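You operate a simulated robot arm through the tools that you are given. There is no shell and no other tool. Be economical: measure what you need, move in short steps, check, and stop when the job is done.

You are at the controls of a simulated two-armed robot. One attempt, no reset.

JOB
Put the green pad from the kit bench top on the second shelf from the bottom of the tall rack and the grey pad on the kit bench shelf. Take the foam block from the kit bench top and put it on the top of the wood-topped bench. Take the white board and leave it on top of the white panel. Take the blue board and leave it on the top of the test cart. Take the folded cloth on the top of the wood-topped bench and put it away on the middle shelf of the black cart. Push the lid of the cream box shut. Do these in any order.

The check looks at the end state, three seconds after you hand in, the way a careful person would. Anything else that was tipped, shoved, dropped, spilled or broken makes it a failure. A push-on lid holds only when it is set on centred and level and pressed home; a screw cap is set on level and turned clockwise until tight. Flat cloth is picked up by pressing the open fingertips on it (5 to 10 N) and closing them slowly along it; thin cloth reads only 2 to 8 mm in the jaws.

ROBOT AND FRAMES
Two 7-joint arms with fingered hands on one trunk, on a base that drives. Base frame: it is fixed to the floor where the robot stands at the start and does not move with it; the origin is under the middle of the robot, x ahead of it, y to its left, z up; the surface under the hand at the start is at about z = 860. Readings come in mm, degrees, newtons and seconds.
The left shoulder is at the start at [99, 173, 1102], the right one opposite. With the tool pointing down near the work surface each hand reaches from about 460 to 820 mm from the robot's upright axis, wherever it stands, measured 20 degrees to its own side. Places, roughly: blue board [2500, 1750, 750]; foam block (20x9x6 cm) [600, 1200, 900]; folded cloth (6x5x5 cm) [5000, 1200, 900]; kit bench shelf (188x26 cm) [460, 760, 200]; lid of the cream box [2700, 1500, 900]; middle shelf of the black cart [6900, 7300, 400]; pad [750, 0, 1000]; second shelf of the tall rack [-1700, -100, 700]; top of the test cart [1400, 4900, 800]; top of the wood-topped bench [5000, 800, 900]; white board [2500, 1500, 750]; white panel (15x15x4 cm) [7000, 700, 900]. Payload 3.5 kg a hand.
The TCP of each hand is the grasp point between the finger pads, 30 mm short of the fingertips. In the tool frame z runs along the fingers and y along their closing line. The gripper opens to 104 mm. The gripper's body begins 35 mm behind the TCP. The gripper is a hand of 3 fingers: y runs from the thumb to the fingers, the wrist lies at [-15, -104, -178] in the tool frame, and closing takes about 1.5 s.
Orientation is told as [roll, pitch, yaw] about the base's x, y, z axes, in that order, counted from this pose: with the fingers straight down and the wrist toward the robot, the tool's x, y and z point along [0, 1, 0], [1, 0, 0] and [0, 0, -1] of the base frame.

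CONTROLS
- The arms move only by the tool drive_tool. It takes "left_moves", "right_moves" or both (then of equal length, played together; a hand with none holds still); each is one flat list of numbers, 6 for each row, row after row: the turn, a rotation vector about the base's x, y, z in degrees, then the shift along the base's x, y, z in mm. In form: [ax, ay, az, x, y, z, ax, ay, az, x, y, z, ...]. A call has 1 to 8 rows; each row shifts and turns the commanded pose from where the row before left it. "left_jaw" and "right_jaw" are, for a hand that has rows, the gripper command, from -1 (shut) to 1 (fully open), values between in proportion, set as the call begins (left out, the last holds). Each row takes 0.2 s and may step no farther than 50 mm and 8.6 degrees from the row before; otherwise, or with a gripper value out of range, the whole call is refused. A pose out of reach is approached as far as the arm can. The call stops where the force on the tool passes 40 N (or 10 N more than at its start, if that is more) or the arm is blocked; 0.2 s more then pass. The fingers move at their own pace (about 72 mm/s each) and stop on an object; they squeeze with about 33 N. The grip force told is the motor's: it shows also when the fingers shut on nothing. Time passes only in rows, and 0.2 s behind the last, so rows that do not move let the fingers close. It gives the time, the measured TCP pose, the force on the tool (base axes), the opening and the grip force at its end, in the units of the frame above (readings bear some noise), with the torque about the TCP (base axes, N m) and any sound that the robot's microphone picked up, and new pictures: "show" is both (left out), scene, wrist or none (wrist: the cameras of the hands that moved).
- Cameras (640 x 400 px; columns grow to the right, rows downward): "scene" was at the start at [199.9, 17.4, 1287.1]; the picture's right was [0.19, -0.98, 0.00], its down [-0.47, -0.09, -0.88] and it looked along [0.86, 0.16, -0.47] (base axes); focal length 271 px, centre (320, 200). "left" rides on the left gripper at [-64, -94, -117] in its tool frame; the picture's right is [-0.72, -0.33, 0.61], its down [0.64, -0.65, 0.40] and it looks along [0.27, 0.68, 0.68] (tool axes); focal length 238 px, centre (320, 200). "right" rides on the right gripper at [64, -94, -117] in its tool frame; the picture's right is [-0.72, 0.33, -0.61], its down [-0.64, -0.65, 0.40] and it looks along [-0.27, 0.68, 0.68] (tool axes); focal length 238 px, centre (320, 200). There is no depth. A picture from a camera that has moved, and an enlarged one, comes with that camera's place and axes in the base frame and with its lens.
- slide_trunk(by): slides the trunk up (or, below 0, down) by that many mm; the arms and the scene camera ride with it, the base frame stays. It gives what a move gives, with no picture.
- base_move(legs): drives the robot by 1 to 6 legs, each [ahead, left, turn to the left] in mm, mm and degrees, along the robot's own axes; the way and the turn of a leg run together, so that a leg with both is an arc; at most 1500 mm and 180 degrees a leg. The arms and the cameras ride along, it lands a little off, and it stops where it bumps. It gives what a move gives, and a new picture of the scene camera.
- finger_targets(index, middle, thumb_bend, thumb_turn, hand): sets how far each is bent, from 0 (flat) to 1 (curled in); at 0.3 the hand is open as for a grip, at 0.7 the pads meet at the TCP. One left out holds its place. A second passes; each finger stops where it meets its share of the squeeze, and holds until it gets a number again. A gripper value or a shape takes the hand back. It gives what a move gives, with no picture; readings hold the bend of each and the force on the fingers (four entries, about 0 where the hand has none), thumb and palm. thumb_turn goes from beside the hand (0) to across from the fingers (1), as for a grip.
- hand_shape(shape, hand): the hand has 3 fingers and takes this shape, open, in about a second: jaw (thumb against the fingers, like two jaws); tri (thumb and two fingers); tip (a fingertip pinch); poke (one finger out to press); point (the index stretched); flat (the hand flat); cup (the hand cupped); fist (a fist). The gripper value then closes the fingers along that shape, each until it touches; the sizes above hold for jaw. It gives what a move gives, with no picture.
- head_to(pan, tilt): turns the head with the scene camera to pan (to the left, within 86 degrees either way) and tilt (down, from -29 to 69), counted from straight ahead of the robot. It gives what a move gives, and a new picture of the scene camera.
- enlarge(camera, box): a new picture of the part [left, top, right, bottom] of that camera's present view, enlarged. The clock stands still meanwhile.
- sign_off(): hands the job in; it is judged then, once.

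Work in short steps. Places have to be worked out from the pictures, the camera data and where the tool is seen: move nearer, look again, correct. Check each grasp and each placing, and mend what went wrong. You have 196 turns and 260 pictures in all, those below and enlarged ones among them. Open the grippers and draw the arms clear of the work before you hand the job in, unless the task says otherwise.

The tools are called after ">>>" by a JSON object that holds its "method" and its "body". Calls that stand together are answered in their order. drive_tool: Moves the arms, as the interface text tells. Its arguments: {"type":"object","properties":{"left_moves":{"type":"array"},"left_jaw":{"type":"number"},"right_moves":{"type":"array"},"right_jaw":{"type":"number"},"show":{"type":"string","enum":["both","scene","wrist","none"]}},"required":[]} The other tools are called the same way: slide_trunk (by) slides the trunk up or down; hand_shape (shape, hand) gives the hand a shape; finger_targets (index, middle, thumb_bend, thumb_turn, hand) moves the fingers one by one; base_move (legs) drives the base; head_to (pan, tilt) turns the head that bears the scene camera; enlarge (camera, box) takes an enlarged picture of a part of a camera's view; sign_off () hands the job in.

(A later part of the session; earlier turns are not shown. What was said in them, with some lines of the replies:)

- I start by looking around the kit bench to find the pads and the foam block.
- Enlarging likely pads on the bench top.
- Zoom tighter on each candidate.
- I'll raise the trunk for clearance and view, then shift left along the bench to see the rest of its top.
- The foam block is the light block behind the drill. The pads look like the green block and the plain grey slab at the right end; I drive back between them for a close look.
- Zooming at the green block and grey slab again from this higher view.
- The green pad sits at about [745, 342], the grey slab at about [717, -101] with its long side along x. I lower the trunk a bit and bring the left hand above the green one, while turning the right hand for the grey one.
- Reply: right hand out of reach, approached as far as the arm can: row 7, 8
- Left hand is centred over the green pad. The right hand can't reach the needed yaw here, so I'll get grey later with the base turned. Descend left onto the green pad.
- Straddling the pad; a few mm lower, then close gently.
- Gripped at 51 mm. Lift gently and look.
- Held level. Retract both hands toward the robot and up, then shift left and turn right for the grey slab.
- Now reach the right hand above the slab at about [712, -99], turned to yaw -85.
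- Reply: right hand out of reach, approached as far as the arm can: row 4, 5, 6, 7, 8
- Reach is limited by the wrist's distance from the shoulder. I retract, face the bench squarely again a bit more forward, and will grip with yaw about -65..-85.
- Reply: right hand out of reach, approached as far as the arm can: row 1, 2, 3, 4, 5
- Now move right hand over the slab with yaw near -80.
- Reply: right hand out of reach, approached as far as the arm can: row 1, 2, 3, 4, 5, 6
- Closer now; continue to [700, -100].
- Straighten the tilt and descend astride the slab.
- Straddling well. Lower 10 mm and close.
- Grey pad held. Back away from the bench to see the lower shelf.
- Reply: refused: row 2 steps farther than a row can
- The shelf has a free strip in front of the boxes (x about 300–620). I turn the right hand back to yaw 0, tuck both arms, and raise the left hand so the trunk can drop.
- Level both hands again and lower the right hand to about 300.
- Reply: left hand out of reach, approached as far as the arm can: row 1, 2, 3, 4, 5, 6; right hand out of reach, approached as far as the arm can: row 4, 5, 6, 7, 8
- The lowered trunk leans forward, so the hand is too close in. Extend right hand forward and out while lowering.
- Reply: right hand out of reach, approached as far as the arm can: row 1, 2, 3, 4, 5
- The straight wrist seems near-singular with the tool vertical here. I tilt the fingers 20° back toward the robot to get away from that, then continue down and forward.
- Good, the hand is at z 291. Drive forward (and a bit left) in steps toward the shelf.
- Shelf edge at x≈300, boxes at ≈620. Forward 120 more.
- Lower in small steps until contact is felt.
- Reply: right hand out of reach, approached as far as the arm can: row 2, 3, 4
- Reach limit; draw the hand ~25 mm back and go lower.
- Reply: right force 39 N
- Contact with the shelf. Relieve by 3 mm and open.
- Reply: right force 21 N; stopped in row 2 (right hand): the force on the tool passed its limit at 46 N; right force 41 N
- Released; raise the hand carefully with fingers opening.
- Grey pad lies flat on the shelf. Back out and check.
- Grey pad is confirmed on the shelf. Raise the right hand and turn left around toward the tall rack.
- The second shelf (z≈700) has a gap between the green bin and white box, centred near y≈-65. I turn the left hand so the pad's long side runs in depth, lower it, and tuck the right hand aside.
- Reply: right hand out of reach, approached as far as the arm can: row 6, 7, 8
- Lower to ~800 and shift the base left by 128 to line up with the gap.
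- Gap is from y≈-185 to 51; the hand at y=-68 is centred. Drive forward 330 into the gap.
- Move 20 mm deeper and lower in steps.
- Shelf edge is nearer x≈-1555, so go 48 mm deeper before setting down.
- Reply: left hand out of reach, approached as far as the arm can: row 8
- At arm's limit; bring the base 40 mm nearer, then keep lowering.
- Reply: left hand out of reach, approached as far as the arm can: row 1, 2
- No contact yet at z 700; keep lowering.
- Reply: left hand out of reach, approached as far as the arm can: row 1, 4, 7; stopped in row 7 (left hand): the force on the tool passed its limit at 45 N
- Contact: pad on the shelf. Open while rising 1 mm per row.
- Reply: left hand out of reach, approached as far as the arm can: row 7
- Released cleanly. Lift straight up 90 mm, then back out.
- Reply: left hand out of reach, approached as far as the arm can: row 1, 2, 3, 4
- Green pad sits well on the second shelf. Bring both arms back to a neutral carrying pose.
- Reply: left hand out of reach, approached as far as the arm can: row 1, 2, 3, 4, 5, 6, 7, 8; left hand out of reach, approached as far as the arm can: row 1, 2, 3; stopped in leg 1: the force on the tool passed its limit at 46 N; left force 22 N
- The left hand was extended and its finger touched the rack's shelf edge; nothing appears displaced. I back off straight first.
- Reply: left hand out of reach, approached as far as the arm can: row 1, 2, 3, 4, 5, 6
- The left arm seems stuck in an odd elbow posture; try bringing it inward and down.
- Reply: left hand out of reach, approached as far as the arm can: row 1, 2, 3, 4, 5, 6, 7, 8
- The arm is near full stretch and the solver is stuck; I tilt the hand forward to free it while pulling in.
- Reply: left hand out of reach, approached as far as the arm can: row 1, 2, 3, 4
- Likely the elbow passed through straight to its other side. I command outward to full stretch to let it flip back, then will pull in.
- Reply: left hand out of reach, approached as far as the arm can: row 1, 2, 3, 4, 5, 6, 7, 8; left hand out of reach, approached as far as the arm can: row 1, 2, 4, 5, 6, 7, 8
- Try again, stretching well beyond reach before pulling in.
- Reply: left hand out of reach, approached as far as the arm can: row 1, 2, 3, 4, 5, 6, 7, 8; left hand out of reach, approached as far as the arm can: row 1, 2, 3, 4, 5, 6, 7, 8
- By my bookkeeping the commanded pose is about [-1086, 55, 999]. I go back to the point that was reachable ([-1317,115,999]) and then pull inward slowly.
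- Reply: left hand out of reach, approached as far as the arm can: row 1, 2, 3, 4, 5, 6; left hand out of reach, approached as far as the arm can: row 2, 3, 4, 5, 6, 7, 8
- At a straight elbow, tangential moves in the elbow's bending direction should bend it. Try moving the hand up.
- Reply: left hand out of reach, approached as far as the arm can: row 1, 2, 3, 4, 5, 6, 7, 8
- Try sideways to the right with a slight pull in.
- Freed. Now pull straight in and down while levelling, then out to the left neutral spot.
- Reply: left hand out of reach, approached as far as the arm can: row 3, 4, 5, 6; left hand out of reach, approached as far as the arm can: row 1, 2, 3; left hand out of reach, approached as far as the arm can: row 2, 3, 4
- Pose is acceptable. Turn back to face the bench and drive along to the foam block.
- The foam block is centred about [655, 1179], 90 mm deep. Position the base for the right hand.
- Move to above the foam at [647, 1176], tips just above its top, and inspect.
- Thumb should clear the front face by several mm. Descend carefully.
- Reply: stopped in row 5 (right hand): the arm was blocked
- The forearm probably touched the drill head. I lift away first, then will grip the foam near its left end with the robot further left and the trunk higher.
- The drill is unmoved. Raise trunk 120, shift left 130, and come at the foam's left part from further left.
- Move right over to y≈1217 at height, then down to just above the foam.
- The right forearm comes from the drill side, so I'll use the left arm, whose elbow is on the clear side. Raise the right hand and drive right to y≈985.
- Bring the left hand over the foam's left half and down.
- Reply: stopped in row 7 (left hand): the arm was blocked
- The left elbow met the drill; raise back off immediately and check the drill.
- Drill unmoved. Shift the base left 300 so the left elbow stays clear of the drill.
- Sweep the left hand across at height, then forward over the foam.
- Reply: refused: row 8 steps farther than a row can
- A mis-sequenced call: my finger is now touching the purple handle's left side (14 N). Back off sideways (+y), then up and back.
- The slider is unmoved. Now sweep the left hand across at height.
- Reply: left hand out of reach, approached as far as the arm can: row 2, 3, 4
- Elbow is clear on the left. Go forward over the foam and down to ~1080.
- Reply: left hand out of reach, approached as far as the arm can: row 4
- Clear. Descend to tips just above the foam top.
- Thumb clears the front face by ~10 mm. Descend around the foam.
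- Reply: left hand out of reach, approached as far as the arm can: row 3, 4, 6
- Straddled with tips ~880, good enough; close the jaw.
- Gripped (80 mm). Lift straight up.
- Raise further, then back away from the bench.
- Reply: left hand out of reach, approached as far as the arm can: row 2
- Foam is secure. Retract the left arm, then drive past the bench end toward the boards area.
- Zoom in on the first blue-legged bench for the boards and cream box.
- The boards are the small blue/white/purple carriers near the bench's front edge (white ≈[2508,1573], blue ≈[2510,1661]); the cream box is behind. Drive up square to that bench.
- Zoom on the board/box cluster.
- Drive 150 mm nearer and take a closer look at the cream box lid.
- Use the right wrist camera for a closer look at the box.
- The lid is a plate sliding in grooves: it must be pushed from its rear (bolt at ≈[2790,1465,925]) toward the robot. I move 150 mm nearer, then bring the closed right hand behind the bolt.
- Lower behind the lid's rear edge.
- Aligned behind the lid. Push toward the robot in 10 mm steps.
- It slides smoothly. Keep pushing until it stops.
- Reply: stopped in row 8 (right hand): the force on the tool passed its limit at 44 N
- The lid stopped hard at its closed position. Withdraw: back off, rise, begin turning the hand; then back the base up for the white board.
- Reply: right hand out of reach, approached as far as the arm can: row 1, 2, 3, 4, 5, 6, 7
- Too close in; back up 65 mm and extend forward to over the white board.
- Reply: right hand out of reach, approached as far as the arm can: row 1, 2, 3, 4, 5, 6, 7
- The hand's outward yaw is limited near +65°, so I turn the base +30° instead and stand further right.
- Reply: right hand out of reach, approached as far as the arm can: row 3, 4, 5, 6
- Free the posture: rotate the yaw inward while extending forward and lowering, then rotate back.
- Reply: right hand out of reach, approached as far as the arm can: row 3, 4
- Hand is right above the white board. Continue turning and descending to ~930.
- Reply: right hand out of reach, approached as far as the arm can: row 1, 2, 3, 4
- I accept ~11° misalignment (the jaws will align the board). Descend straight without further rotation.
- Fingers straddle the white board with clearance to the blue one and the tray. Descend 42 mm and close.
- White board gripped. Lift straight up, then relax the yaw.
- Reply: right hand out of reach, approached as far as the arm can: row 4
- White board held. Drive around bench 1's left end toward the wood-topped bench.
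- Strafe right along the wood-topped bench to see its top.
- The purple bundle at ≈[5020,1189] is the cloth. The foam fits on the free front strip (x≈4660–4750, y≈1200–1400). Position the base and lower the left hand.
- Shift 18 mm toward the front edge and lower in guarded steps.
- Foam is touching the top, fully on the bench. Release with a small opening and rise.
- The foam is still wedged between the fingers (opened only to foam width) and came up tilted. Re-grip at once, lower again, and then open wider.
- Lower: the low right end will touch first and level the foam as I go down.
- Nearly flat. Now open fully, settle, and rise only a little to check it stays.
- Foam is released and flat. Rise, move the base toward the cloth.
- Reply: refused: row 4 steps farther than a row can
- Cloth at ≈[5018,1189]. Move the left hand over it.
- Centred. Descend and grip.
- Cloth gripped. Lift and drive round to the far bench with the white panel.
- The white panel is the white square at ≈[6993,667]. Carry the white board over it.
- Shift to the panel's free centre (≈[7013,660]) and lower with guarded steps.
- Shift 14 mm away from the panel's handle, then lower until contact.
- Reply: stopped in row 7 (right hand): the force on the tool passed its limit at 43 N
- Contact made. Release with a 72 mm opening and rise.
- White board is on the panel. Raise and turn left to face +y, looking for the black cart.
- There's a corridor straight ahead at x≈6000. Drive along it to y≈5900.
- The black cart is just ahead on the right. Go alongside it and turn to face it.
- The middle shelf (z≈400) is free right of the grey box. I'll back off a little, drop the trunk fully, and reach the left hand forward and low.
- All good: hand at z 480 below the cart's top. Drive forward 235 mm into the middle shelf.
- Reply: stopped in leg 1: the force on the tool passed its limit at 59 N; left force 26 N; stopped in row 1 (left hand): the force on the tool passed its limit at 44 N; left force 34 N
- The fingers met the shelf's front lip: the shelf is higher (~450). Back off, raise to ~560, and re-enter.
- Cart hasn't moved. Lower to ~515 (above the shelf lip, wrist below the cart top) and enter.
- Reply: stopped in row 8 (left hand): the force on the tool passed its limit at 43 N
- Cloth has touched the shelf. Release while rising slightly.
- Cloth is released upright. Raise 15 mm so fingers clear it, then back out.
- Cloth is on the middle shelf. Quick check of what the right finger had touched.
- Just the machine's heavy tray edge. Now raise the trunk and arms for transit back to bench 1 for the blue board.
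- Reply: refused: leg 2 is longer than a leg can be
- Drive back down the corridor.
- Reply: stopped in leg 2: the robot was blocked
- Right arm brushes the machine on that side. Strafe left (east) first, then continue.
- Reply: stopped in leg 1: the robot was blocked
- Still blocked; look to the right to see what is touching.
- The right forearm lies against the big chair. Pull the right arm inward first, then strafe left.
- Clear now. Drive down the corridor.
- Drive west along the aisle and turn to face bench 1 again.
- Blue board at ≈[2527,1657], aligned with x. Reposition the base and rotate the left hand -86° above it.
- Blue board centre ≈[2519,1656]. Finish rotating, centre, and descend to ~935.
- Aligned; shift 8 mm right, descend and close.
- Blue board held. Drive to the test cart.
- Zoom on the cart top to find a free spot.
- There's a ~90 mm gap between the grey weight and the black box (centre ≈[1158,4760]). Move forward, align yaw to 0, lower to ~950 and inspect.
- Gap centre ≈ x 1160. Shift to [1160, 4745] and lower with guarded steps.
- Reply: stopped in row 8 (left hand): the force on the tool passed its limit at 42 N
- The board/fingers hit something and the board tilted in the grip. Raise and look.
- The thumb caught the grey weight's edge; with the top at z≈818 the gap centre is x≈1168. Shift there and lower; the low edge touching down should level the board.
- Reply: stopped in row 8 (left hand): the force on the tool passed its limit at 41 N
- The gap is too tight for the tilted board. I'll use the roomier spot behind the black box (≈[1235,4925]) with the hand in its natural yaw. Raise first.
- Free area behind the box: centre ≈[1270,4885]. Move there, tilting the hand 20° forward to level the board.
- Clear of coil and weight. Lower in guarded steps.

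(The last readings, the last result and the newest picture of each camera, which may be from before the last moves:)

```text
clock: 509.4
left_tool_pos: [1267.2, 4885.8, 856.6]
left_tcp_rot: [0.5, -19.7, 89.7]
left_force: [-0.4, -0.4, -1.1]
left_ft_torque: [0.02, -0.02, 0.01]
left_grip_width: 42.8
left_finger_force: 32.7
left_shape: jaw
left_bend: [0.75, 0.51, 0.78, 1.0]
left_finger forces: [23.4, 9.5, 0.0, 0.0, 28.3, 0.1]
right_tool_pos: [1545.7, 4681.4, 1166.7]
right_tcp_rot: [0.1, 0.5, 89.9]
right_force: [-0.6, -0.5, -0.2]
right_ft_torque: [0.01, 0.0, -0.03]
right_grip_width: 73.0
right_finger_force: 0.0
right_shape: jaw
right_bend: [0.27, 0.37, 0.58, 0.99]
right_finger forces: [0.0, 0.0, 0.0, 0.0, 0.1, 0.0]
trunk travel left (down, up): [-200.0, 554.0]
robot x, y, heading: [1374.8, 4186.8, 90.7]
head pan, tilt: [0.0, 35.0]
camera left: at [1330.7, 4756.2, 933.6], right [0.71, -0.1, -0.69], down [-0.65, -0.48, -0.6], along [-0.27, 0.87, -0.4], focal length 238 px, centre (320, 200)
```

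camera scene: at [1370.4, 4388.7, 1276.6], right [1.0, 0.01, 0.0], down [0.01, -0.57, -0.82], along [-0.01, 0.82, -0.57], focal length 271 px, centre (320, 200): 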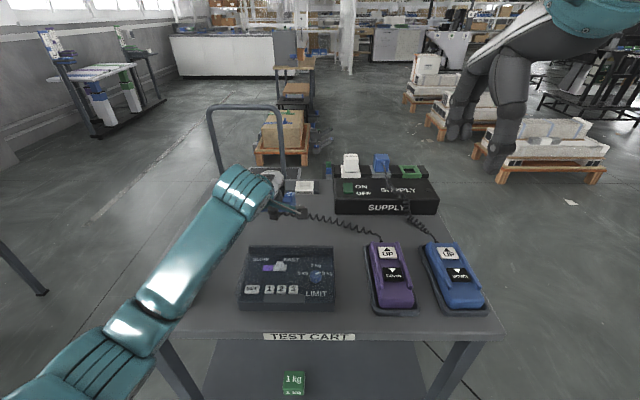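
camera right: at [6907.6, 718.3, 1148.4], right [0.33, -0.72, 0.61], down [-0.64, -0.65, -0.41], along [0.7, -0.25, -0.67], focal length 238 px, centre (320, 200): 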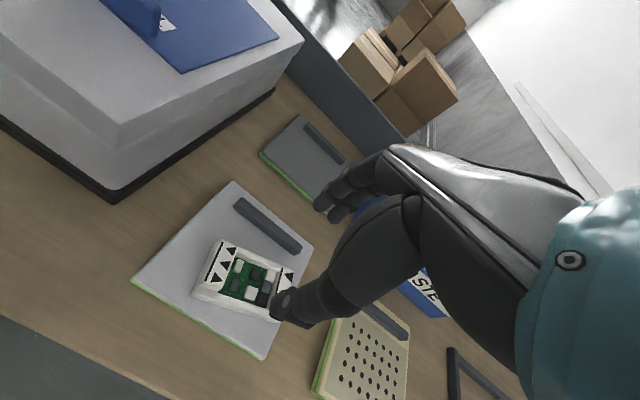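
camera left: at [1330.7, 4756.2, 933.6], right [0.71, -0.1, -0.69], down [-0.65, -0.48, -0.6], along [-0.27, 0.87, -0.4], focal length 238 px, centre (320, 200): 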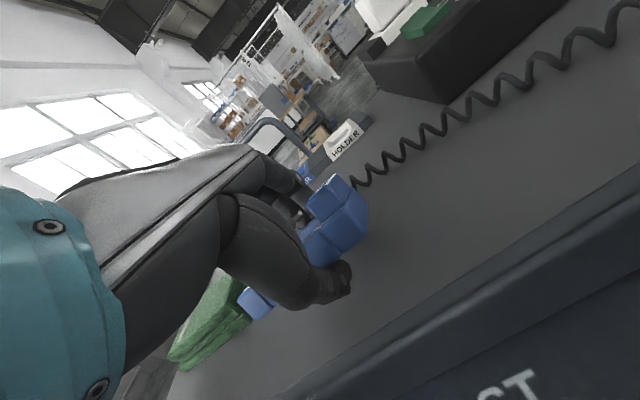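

>>> {"method": "drive_tool", "body": {"left_moves": [0, 0, 0, 0, 0, -4, 0, 0, 0, 0, 0, -4, 0, 0, 0, 0, 0, -4, 0, 0, 0, 0, 0, -4, 0, 0, 0, 0, 0, -4, 0, 0, 0, 0, 0, -4, 0, 0, 0, 0, 0, -4, 0, 0, 0, 0, 0, -4], "show": "wrist"}}

```text
clock: 511.1
left_tool_pos: [1270.0, 4887.8, 841.3]
left_tcp_rot: [0.1, -21.7, 89.6]
left_force: [-0.5, -2.6, 15.3]
left_ft_torque: [0.07, -0.09, -0.01]
left_grip_width: 30.6
left_finger_force: 32.5
left_shape: jaw
left_bend: [0.76, 0.75, 0.85, 1.0]
left_finger forces: [12.7, 0.0, 0.0, 0.1, 33.3, 0.1]
right_tool_pos: [1544.7, 4680.3, 1166.1]
right_tcp_rot: [0.0, 0.5, 89.8]
right_force: [-0.5, 0.1, -0.4]
right_ft_torque: [-0.01, 0.0, -0.01]
right_grip_width: 72.7
right_finger_force: 0.0
right_shape: jaw
right_bend: [0.27, 0.37, 0.58, 0.99]
right_finger forces: [0.1, 0.0, 0.0, 0.0, 0.0, 0.0]
trunk travel left (down, up): [-200.0, 554.0]
robot x, y, heading: [1374.3, 4182.8, 90.8]
head pan, tilt: [0.0, 35.0]
stopped in row 8 (left hand): the force on the tool passed its limit at 41 N (the readings are from after the stop); the commanded pose is now the measured one
camera left: at [1332.0, 4756.5, 914.4], right [0.72, -0.08, -0.69], down [-0.64, -0.45, -0.62], along [-0.26, 0.89, -0.38], focal length 238 px, centre (320, 200)
```

left: 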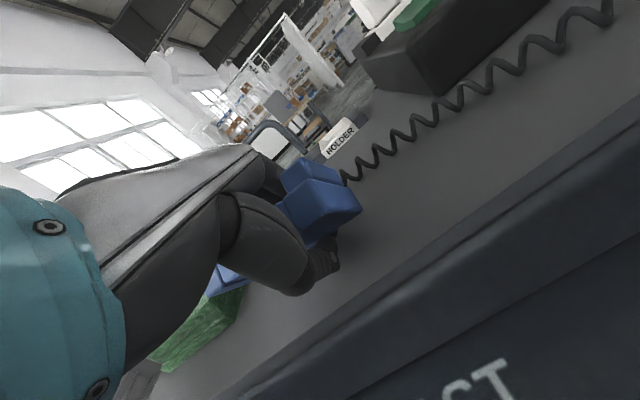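

The forward tilt put the thumb tip under the board. I go back to a vertical hand, touch down on the board's low far edge, and open the jaw gradually so the near side lowers flat.

>>> {"method": "drive_tool", "body": {"left_moves": [-5, 0, 0, 0, 0, 15, -5, 0, 0, 0, 0, 15, -5, 0, 0, 0, 0, 0, -5, 0, 0, 0, 0, 0], "show": "both"}}

>>> {"method": "enlarge", "body": {"camera": "left", "box": [200, 120, 440, 340]}}

```text
clock: 512.1
left_tool_pos: [1269.9, 4885.9, 866.5]
left_tcp_rot: [0.3, -0.9, 89.6]
left_force: [0.0, 0.9, -1.5]
left_ft_torque: [0.0, -0.01, -0.02]
left_grip_width: 30.0
left_finger_force: 32.6
left_shape: jaw
left_bend: [0.76, 0.75, 0.82, 1.0]
left_finger forces: [10.9, 0.0, 0.0, 0.1, 10.1, 0.0]
right_tool_pos: [1545.6, 4681.0, 1165.9]
right_tcp_rot: [0.1, 0.6, 89.8]
right_force: [-0.3, 0.5, -0.3]
right_ft_torque: [-0.02, 0.0, 0.02]
right_grip_width: 72.5
right_finger_force: 0.1
right_shape: jaw
right_bend: [0.27, 0.37, 0.58, 0.99]
right_finger forces: [0.0, 0.0, 0.1, 0.0, 0.0, 0.1]
trunk travel left (down, up): [-200.0, 554.0]
robot x, y, heading: [1373.9, 4188.6, 90.6]
head pan, tilt: [0.0, 35.0]
camera scene: at [1370.4, 4388.6, 1276.6], right [1.0, 0.01, 0.0], down [0.01, -0.57, -0.82], along [-0.01, 0.82, -0.57], focal length 271 px, centre (320, 200)
camera left: at [1331.8, 4789.5, 981.3], right [0.72, -0.32, -0.62], down [-0.65, -0.64, -0.41], along [-0.27, 0.7, -0.67], focal length 238 px, centre (320, 200)
```

scene: 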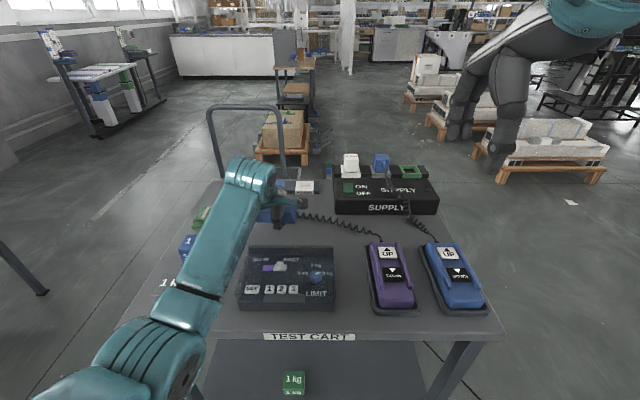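
left: 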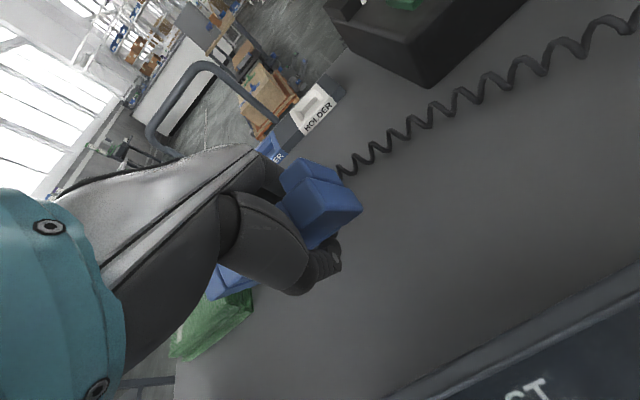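

```text
1.82 times, centred on (320, 230) of left
camera zoom: at [1331.8, 4789.5, 981.3], right [0.72, -0.32, -0.62], down [-0.65, -0.64, -0.41], along [-0.27, 0.7, -0.67], focal length 433 px, centre (320, 146)
```

zoom: 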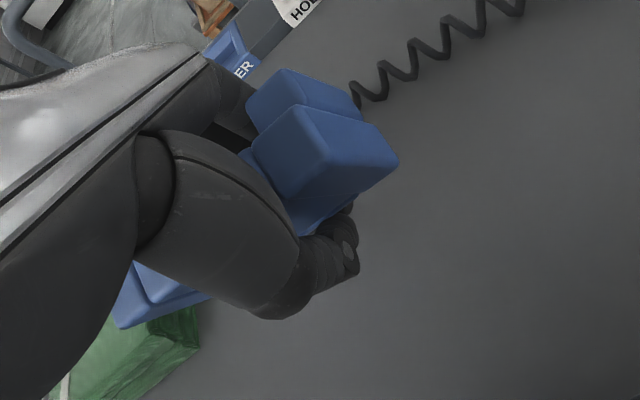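

Lower gently until contact.

>>> {"method": "drive_tool", "body": {"left_moves": [0, 0, 0, 0, 0, -5, 0, 0, 0, 0, 0, -4, 0, 0, 0, 0, 0, -4, 0, 0, 0, 0, 0, -3, 0, 0, 0, 0, 0, -3, 0, 0, 0, 0, 0, -3, 0, 0, 0, 0, 0, -3, 0, 0, 0, 0, 0, -3], "show": "wrist"}}

```text
clock: 513.9
left_tool_pos: [1269.6, 4888.4, 845.6]
left_tcp_rot: [0.1, -1.9, 89.7]
left_force: [-3.7, 5.7, 24.8]
left_ft_torque: [0.36, -0.08, 0.1]
left_grip_width: 31.6
left_finger_force: 33.1
left_shape: jaw
left_bend: [0.77, 0.76, 0.82, 1.0]
left_finger forces: [32.3, 4.3, 0.0, 0.0, 13.5, 0.0]
right_tool_pos: [1546.2, 4679.4, 1168.1]
right_tcp_rot: [0.0, 0.4, 89.8]
right_force: [-0.2, 0.3, 0.1]
right_ft_torque: [-0.01, 0.01, 0.01]
right_grip_width: 72.6
right_finger_force: 0.0
right_shape: jaw
right_bend: [0.27, 0.37, 0.58, 0.99]
right_finger forces: [0.0, 0.0, 0.0, 0.0, 0.0, 0.0]
trunk travel left (down, up): [-200.0, 554.0]
robot x, y, heading: [1376.9, 4188.6, 90.7]
head pan, tilt: [0.0, 35.0]
camera left: at [1331.2, 4789.2, 958.1], right [0.72, -0.31, -0.62], down [-0.64, -0.64, -0.42], along [-0.27, 0.71, -0.66], focal length 238 px, centre (320, 200)
```

left: 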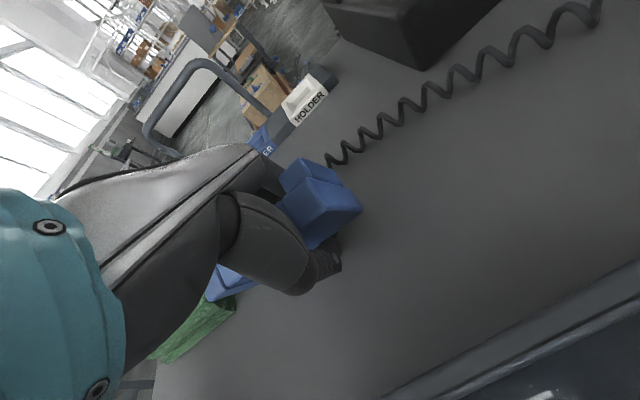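

Contact. Open gradually, first to ~47 mm.

>>> {"method": "drive_tool", "body": {"left_moves": [0, 0, 0, 0, 0, 1, 0, 0, 0, 0, 0, 1, 0, 0, 0, 0, 0, 1], "left_jaw": -0.1, "show": "wrist"}}

```text
clock: 514.7
left_tool_pos: [1270.7, 4886.0, 847.6]
left_tcp_rot: [-0.1, -1.9, 89.8]
left_force: [0.4, 0.0, 31.3]
left_ft_torque: [0.05, -0.18, -0.01]
left_grip_width: 40.3
left_finger_force: 0.0
left_shape: jaw
left_bend: [0.76, 0.49, 0.8, 1.0]
left_finger forces: [11.0, 4.3, 0.0, 0.0, 17.0, 0.0]
right_tool_pos: [1546.3, 4678.5, 1167.9]
right_tcp_rot: [0.1, 0.3, 89.7]
right_force: [0.5, -0.3, -0.5]
right_ft_torque: [0.02, 0.0, 0.02]
right_grip_width: 72.7
right_finger_force: 0.1
right_shape: jaw
right_bend: [0.27, 0.37, 0.58, 0.99]
right_finger forces: [0.1, 0.1, 0.0, 0.0, 0.0, 0.1]
trunk travel left (down, up): [-200.0, 554.0]
robot x, y, heading: [1378.5, 4187.4, 90.7]
head pan, tilt: [0.0, 35.0]
camera left: at [1332.6, 4788.3, 961.3], right [0.72, -0.31, -0.62], down [-0.65, -0.63, -0.42], along [-0.26, 0.71, -0.66], focal length 238 px, centre (320, 200)
```

left: 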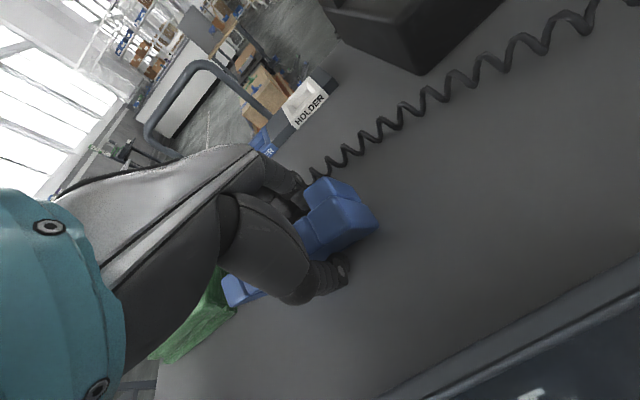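

Board is settling lower. Continue opening to ~62 mm.

>>> {"method": "drive_tool", "body": {"left_moves": [0, 0, 0, 0, 0, 1, 0, 0, 0, 0, 0, 1, 0, 0, 0, 0, 0, 2], "left_jaw": 0.25, "show": "wrist"}}

```text
clock: 515.5
left_tool_pos: [1269.0, 4886.5, 849.2]
left_tcp_rot: [0.0, -1.5, 89.5]
left_force: [1.6, 5.1, 23.5]
left_ft_torque: [-0.14, -0.11, 0.03]
left_grip_width: 55.0
left_finger_force: 0.1
left_shape: jaw
left_bend: [0.29, 0.4, 0.76, 1.0]
left_finger forces: [0.5, 2.1, 0.0, 0.1, 20.9, 0.0]
right_tool_pos: [1547.0, 4679.6, 1166.6]
right_tcp_rot: [0.0, 0.4, 89.8]
right_force: [0.1, 0.4, -0.7]
right_ft_torque: [-0.03, 0.03, 0.02]
right_grip_width: 72.4
right_finger_force: 0.0
right_shape: jaw
right_bend: [0.27, 0.37, 0.58, 0.99]
right_finger forces: [0.1, 0.0, 0.0, 0.0, 0.0, 0.1]
trunk travel left (down, up): [-200.0, 554.0]
robot x, y, heading: [1378.0, 4186.8, 90.7]
head pan, tilt: [0.0, 35.0]
camera left: at [1332.0, 4788.6, 963.1], right [0.72, -0.31, -0.62], down [-0.65, -0.64, -0.42], along [-0.27, 0.7, -0.66], focal length 238 px, centre (320, 200)
```

left: 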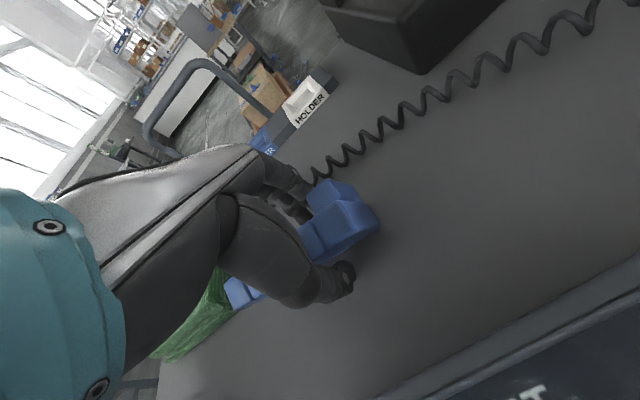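

Open further so the thumb comes out from under it.

>>> {"method": "drive_tool", "body": {"left_moves": [0, 0, 0, 0, 0, 2, 0, 0, 0, 0, 0, 2, 0, 0, 0, 0, 0, 2, 0, 0, 0, 0, 0, 2], "left_jaw": 1, "show": "wrist"}}

```text
clock: 516.5
left_tool_pos: [1269.4, 4886.7, 852.0]
left_tcp_rot: [0.1, -0.8, 89.7]
left_force: [-0.4, -0.4, 0.4]
left_ft_torque: [0.01, -0.01, -0.03]
left_grip_width: 103.9
left_finger_force: 0.1
left_shape: jaw
left_bend: [0.3, 0.3, 0.3, 0.98]
left_finger forces: [0.0, 0.0, 0.0, 0.0, 0.2, 0.0]
right_tool_pos: [1545.6, 4680.5, 1165.1]
right_tcp_rot: [0.1, 0.5, 89.9]
right_force: [0.7, 0.0, -0.1]
right_ft_torque: [-0.03, 0.01, 0.02]
right_grip_width: 72.7
right_finger_force: 0.1
right_shape: jaw
right_bend: [0.27, 0.37, 0.58, 0.99]
right_finger forces: [0.0, 0.0, 0.0, 0.0, 0.0, 0.0]
trunk travel left (down, up): [-200.0, 554.0]
robot x, y, heading: [1374.7, 4190.8, 90.5]
head pan, tilt: [0.0, 35.0]
camera left: at [1332.0, 4790.1, 966.3], right [0.72, -0.32, -0.62], down [-0.65, -0.64, -0.41], along [-0.27, 0.69, -0.67], focal length 238 px, centre (320, 200)
```

left: 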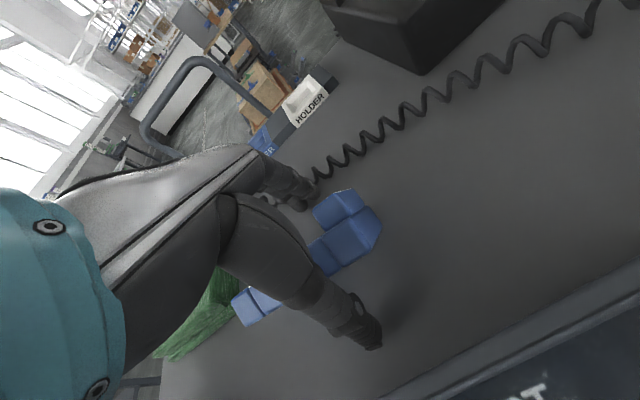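

Released. Raise the hand clear and look at the board.

>>> {"method": "drive_tool", "body": {"left_moves": [0, 0, 0, 0, 0, 20, 0, 0, 0, 0, 0, 40, 0, 0, 0, 0, 0, 45, 0, 0, 0, -10, -20, 40, 0, 0, 0, -20, -30, 20, 0, 0, 0, -30, -30, 0, 0, 0, 0, -30, -30, 0], "show": "both"}}

>>> {"method": "enlarge", "body": {"camera": "scene", "box": [180, 160, 380, 300]}}

```text
clock: 518.1
left_tool_pos: [1178.7, 4776.7, 1016.1]
left_tcp_rot: [0.2, -1.0, 89.7]
left_force: [-0.3, 0.3, 0.3]
left_ft_torque: [-0.02, -0.04, 0.01]
left_grip_width: 103.9
left_finger_force: 0.0
left_shape: jaw
left_bend: [0.3, 0.3, 0.3, 0.98]
left_finger forces: [0.0, 0.0, 0.1, 0.0, 0.0, 0.1]
right_tool_pos: [1545.1, 4681.0, 1166.1]
right_tcp_rot: [0.1, 0.5, 89.8]
right_force: [0.2, -0.6, 0.0]
right_ft_torque: [-0.04, -0.02, -0.01]
right_grip_width: 72.5
right_finger_force: 0.1
right_shape: jaw
right_bend: [0.27, 0.37, 0.58, 0.99]
right_finger forces: [0.0, 0.0, 0.1, 0.0, 0.0, 0.0]
trunk travel left (down, up): [-200.0, 554.0]
robot x, y, heading: [1375.5, 4187.3, 90.5]
head pan, tilt: [0.0, 35.0]
camera scene: at [1369.4, 4388.3, 1276.7], right [1.0, 0.01, 0.0], down [0.01, -0.57, -0.82], along [-0.01, 0.82, -0.57], focal length 271 px, centre (320, 200)
camera left: at [1240.2, 4679.6, 1129.9], right [0.72, -0.32, -0.62], down [-0.64, -0.64, -0.41], along [-0.27, 0.7, -0.67], focal length 238 px, centre (320, 200)
```

scene: 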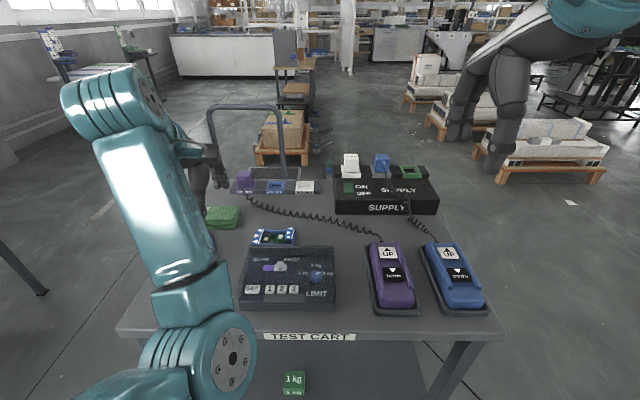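
left: 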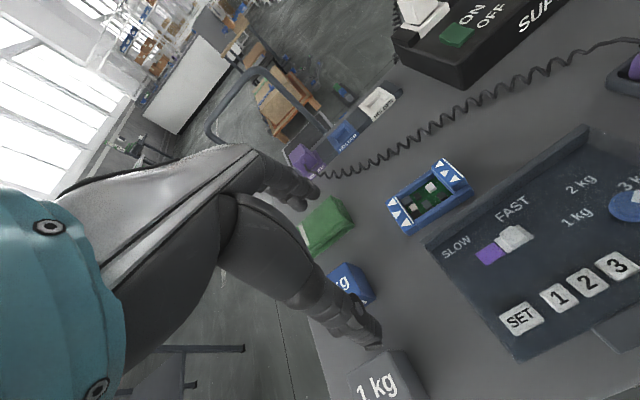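

```text
2.86 times, centred on (280, 230) of scene
camera zoom: at [1369.4, 4388.3, 1276.7], right [1.0, 0.01, 0.0], down [0.01, -0.57, -0.82], along [-0.01, 0.82, -0.57], focal length 775 px, centre (434, 114)
```

zoom: 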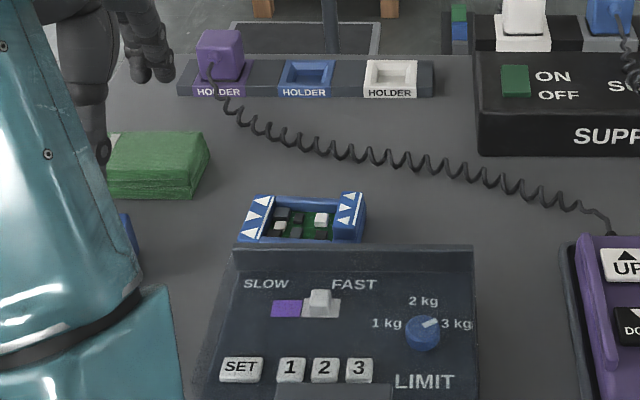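

The blue board lies flat and upright on the cart top. Raise the hand and back away.

>>> {"method": "drive_tool", "body": {"left_moves": [0, 0, 0, 0, -10, 40, 0, 0, 0, 0, -20, 40, 0, 0, 0, 0, -30, 30], "right_jaw": 1, "right_moves": [0, 0, 0, 0, 0, 0, 0, 0, 0, 0, 0, 0, 0, 0, 0, 0, 0, 0], "show": "none"}}

>>> {"method": "base_move", "body": {"legs": [[-600, 0, 0]]}}

```text
clock: 518.9
left_tool_pos: [1161.4, 4802.6, 1099.5]
left_tcp_rot: [0.2, -1.1, 89.8]
left_force: [0.3, 0.5, -0.3]
left_ft_torque: [-0.04, -0.01, 0.02]
left_grip_width: 103.7
left_finger_force: 0.1
left_shape: jaw
left_bend: [0.3, 0.3, 0.3, 0.98]
left_finger forces: [0.0, 0.0, 0.0, 0.1, 0.0, 0.0]
left hand out of reach, approached as far as the arm can: row 1, 2, 3
right_tool_pos: [1545.8, 4681.4, 1166.2]
right_tcp_rot: [0.0, 0.5, 89.8]
right_force: [0.4, -0.1, 0.1]
right_ft_torque: [0.01, 0.01, -0.01]
right_grip_width: 103.6
right_finger_force: 0.1
right_shape: jaw
right_bend: [0.3, 0.3, 0.3, 0.98]
right_finger forces: [0.0, 0.0, 0.0, 0.0, 0.1, 0.0]
trunk travel left (down, up): [-200.0, 554.0]
robot x, y, heading: [1373.0, 4186.3, 90.6]
head pan, tilt: [0.0, 35.0]
```

```text
clock: 522.3
left_tool_pos: [1165.2, 4205.2, 1101.9]
left_tcp_rot: [0.2, -1.0, 89.9]
left_force: [0.1, 0.4, -0.5]
left_ft_torque: [0.01, 0.04, 0.0]
left_grip_width: 103.8
left_finger_force: 0.1
left_shape: jaw
left_bend: [0.3, 0.3, 0.3, 0.98]
left_finger forces: [0.1, 0.0, 0.0, 0.0, 0.1, 0.1]
right_tool_pos: [1548.8, 4084.6, 1167.1]
right_tcp_rot: [0.1, 0.4, 90.2]
right_force: [0.2, 0.2, 0.2]
right_ft_torque: [0.04, 0.02, -0.01]
right_grip_width: 104.0
right_finger_force: 0.1
right_shape: jaw
right_bend: [0.3, 0.3, 0.3, 0.98]
right_finger forces: [0.0, 0.0, 0.0, 0.0, 0.0, 0.1]
trunk travel left (down, up): [-200.0, 554.0]
robot x, y, heading: [1384.2, 3588.4, 91.0]
head pan, tilt: [0.0, 35.0]
camera scene: at [1376.9, 3790.3, 1276.8], right [1.0, 0.01, 0.0], down [0.01, -0.57, -0.82], along [-0.01, 0.82, -0.57], focal length 271 px, centre (320, 200)
```

scene: 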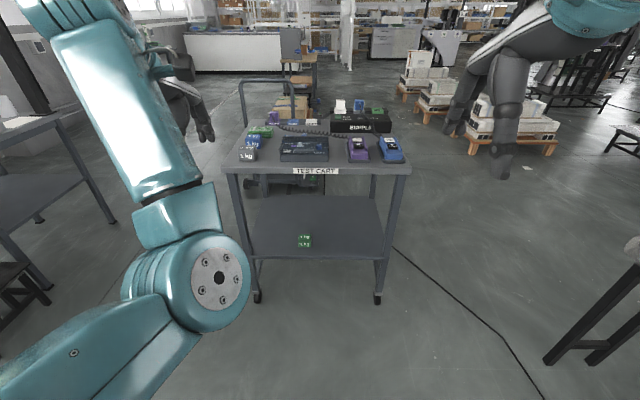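

All items are placed, both grippers are open and the arms are clear, so I hand the job in.

>>> {"method": "sign_off", "body": {}}

```text
The job is handed in.
```

I finished all seven parts and handed the job in, but I don't have the judged result.

- **Green pad:** on the second shelf from the bottom of the tall rack, between the green bin and the white box.
- **Grey pad:** flat on the kit bench shelf, in front of the boxes. I took the plain grey slab on the bench top to be this pad and the green keypad-like block to be the green one, because nothing there was labelled.
- **Foam block:** on the front strip of the wood-topped bench. It stuck to the fingers on the first release and came up tilted, so I set it down again, and it lay flat when I let go.
- **White board:** on top of the white panel.
- **Blue board:** flat and right side up on the test cart, behind the black control box. It tilted in the grip while I was placing it, and I lowered it flat.
- **Folded cloth:** on the middle shelf of the black cart.
- **Cream box lid:** slid shut until it stopped hard.

Along the way the arms touched several other things:

- The fingers or arms touched a rack shelf edge, the drill, the purple slider, the black cart's shelf lip and the grey 1 kg weight. Pictures afterwards showed nothing displaced.
- I also touched a machine tray beside the cart and pressed against a massage-type chair. I didn't do a before-and-after check on those two.
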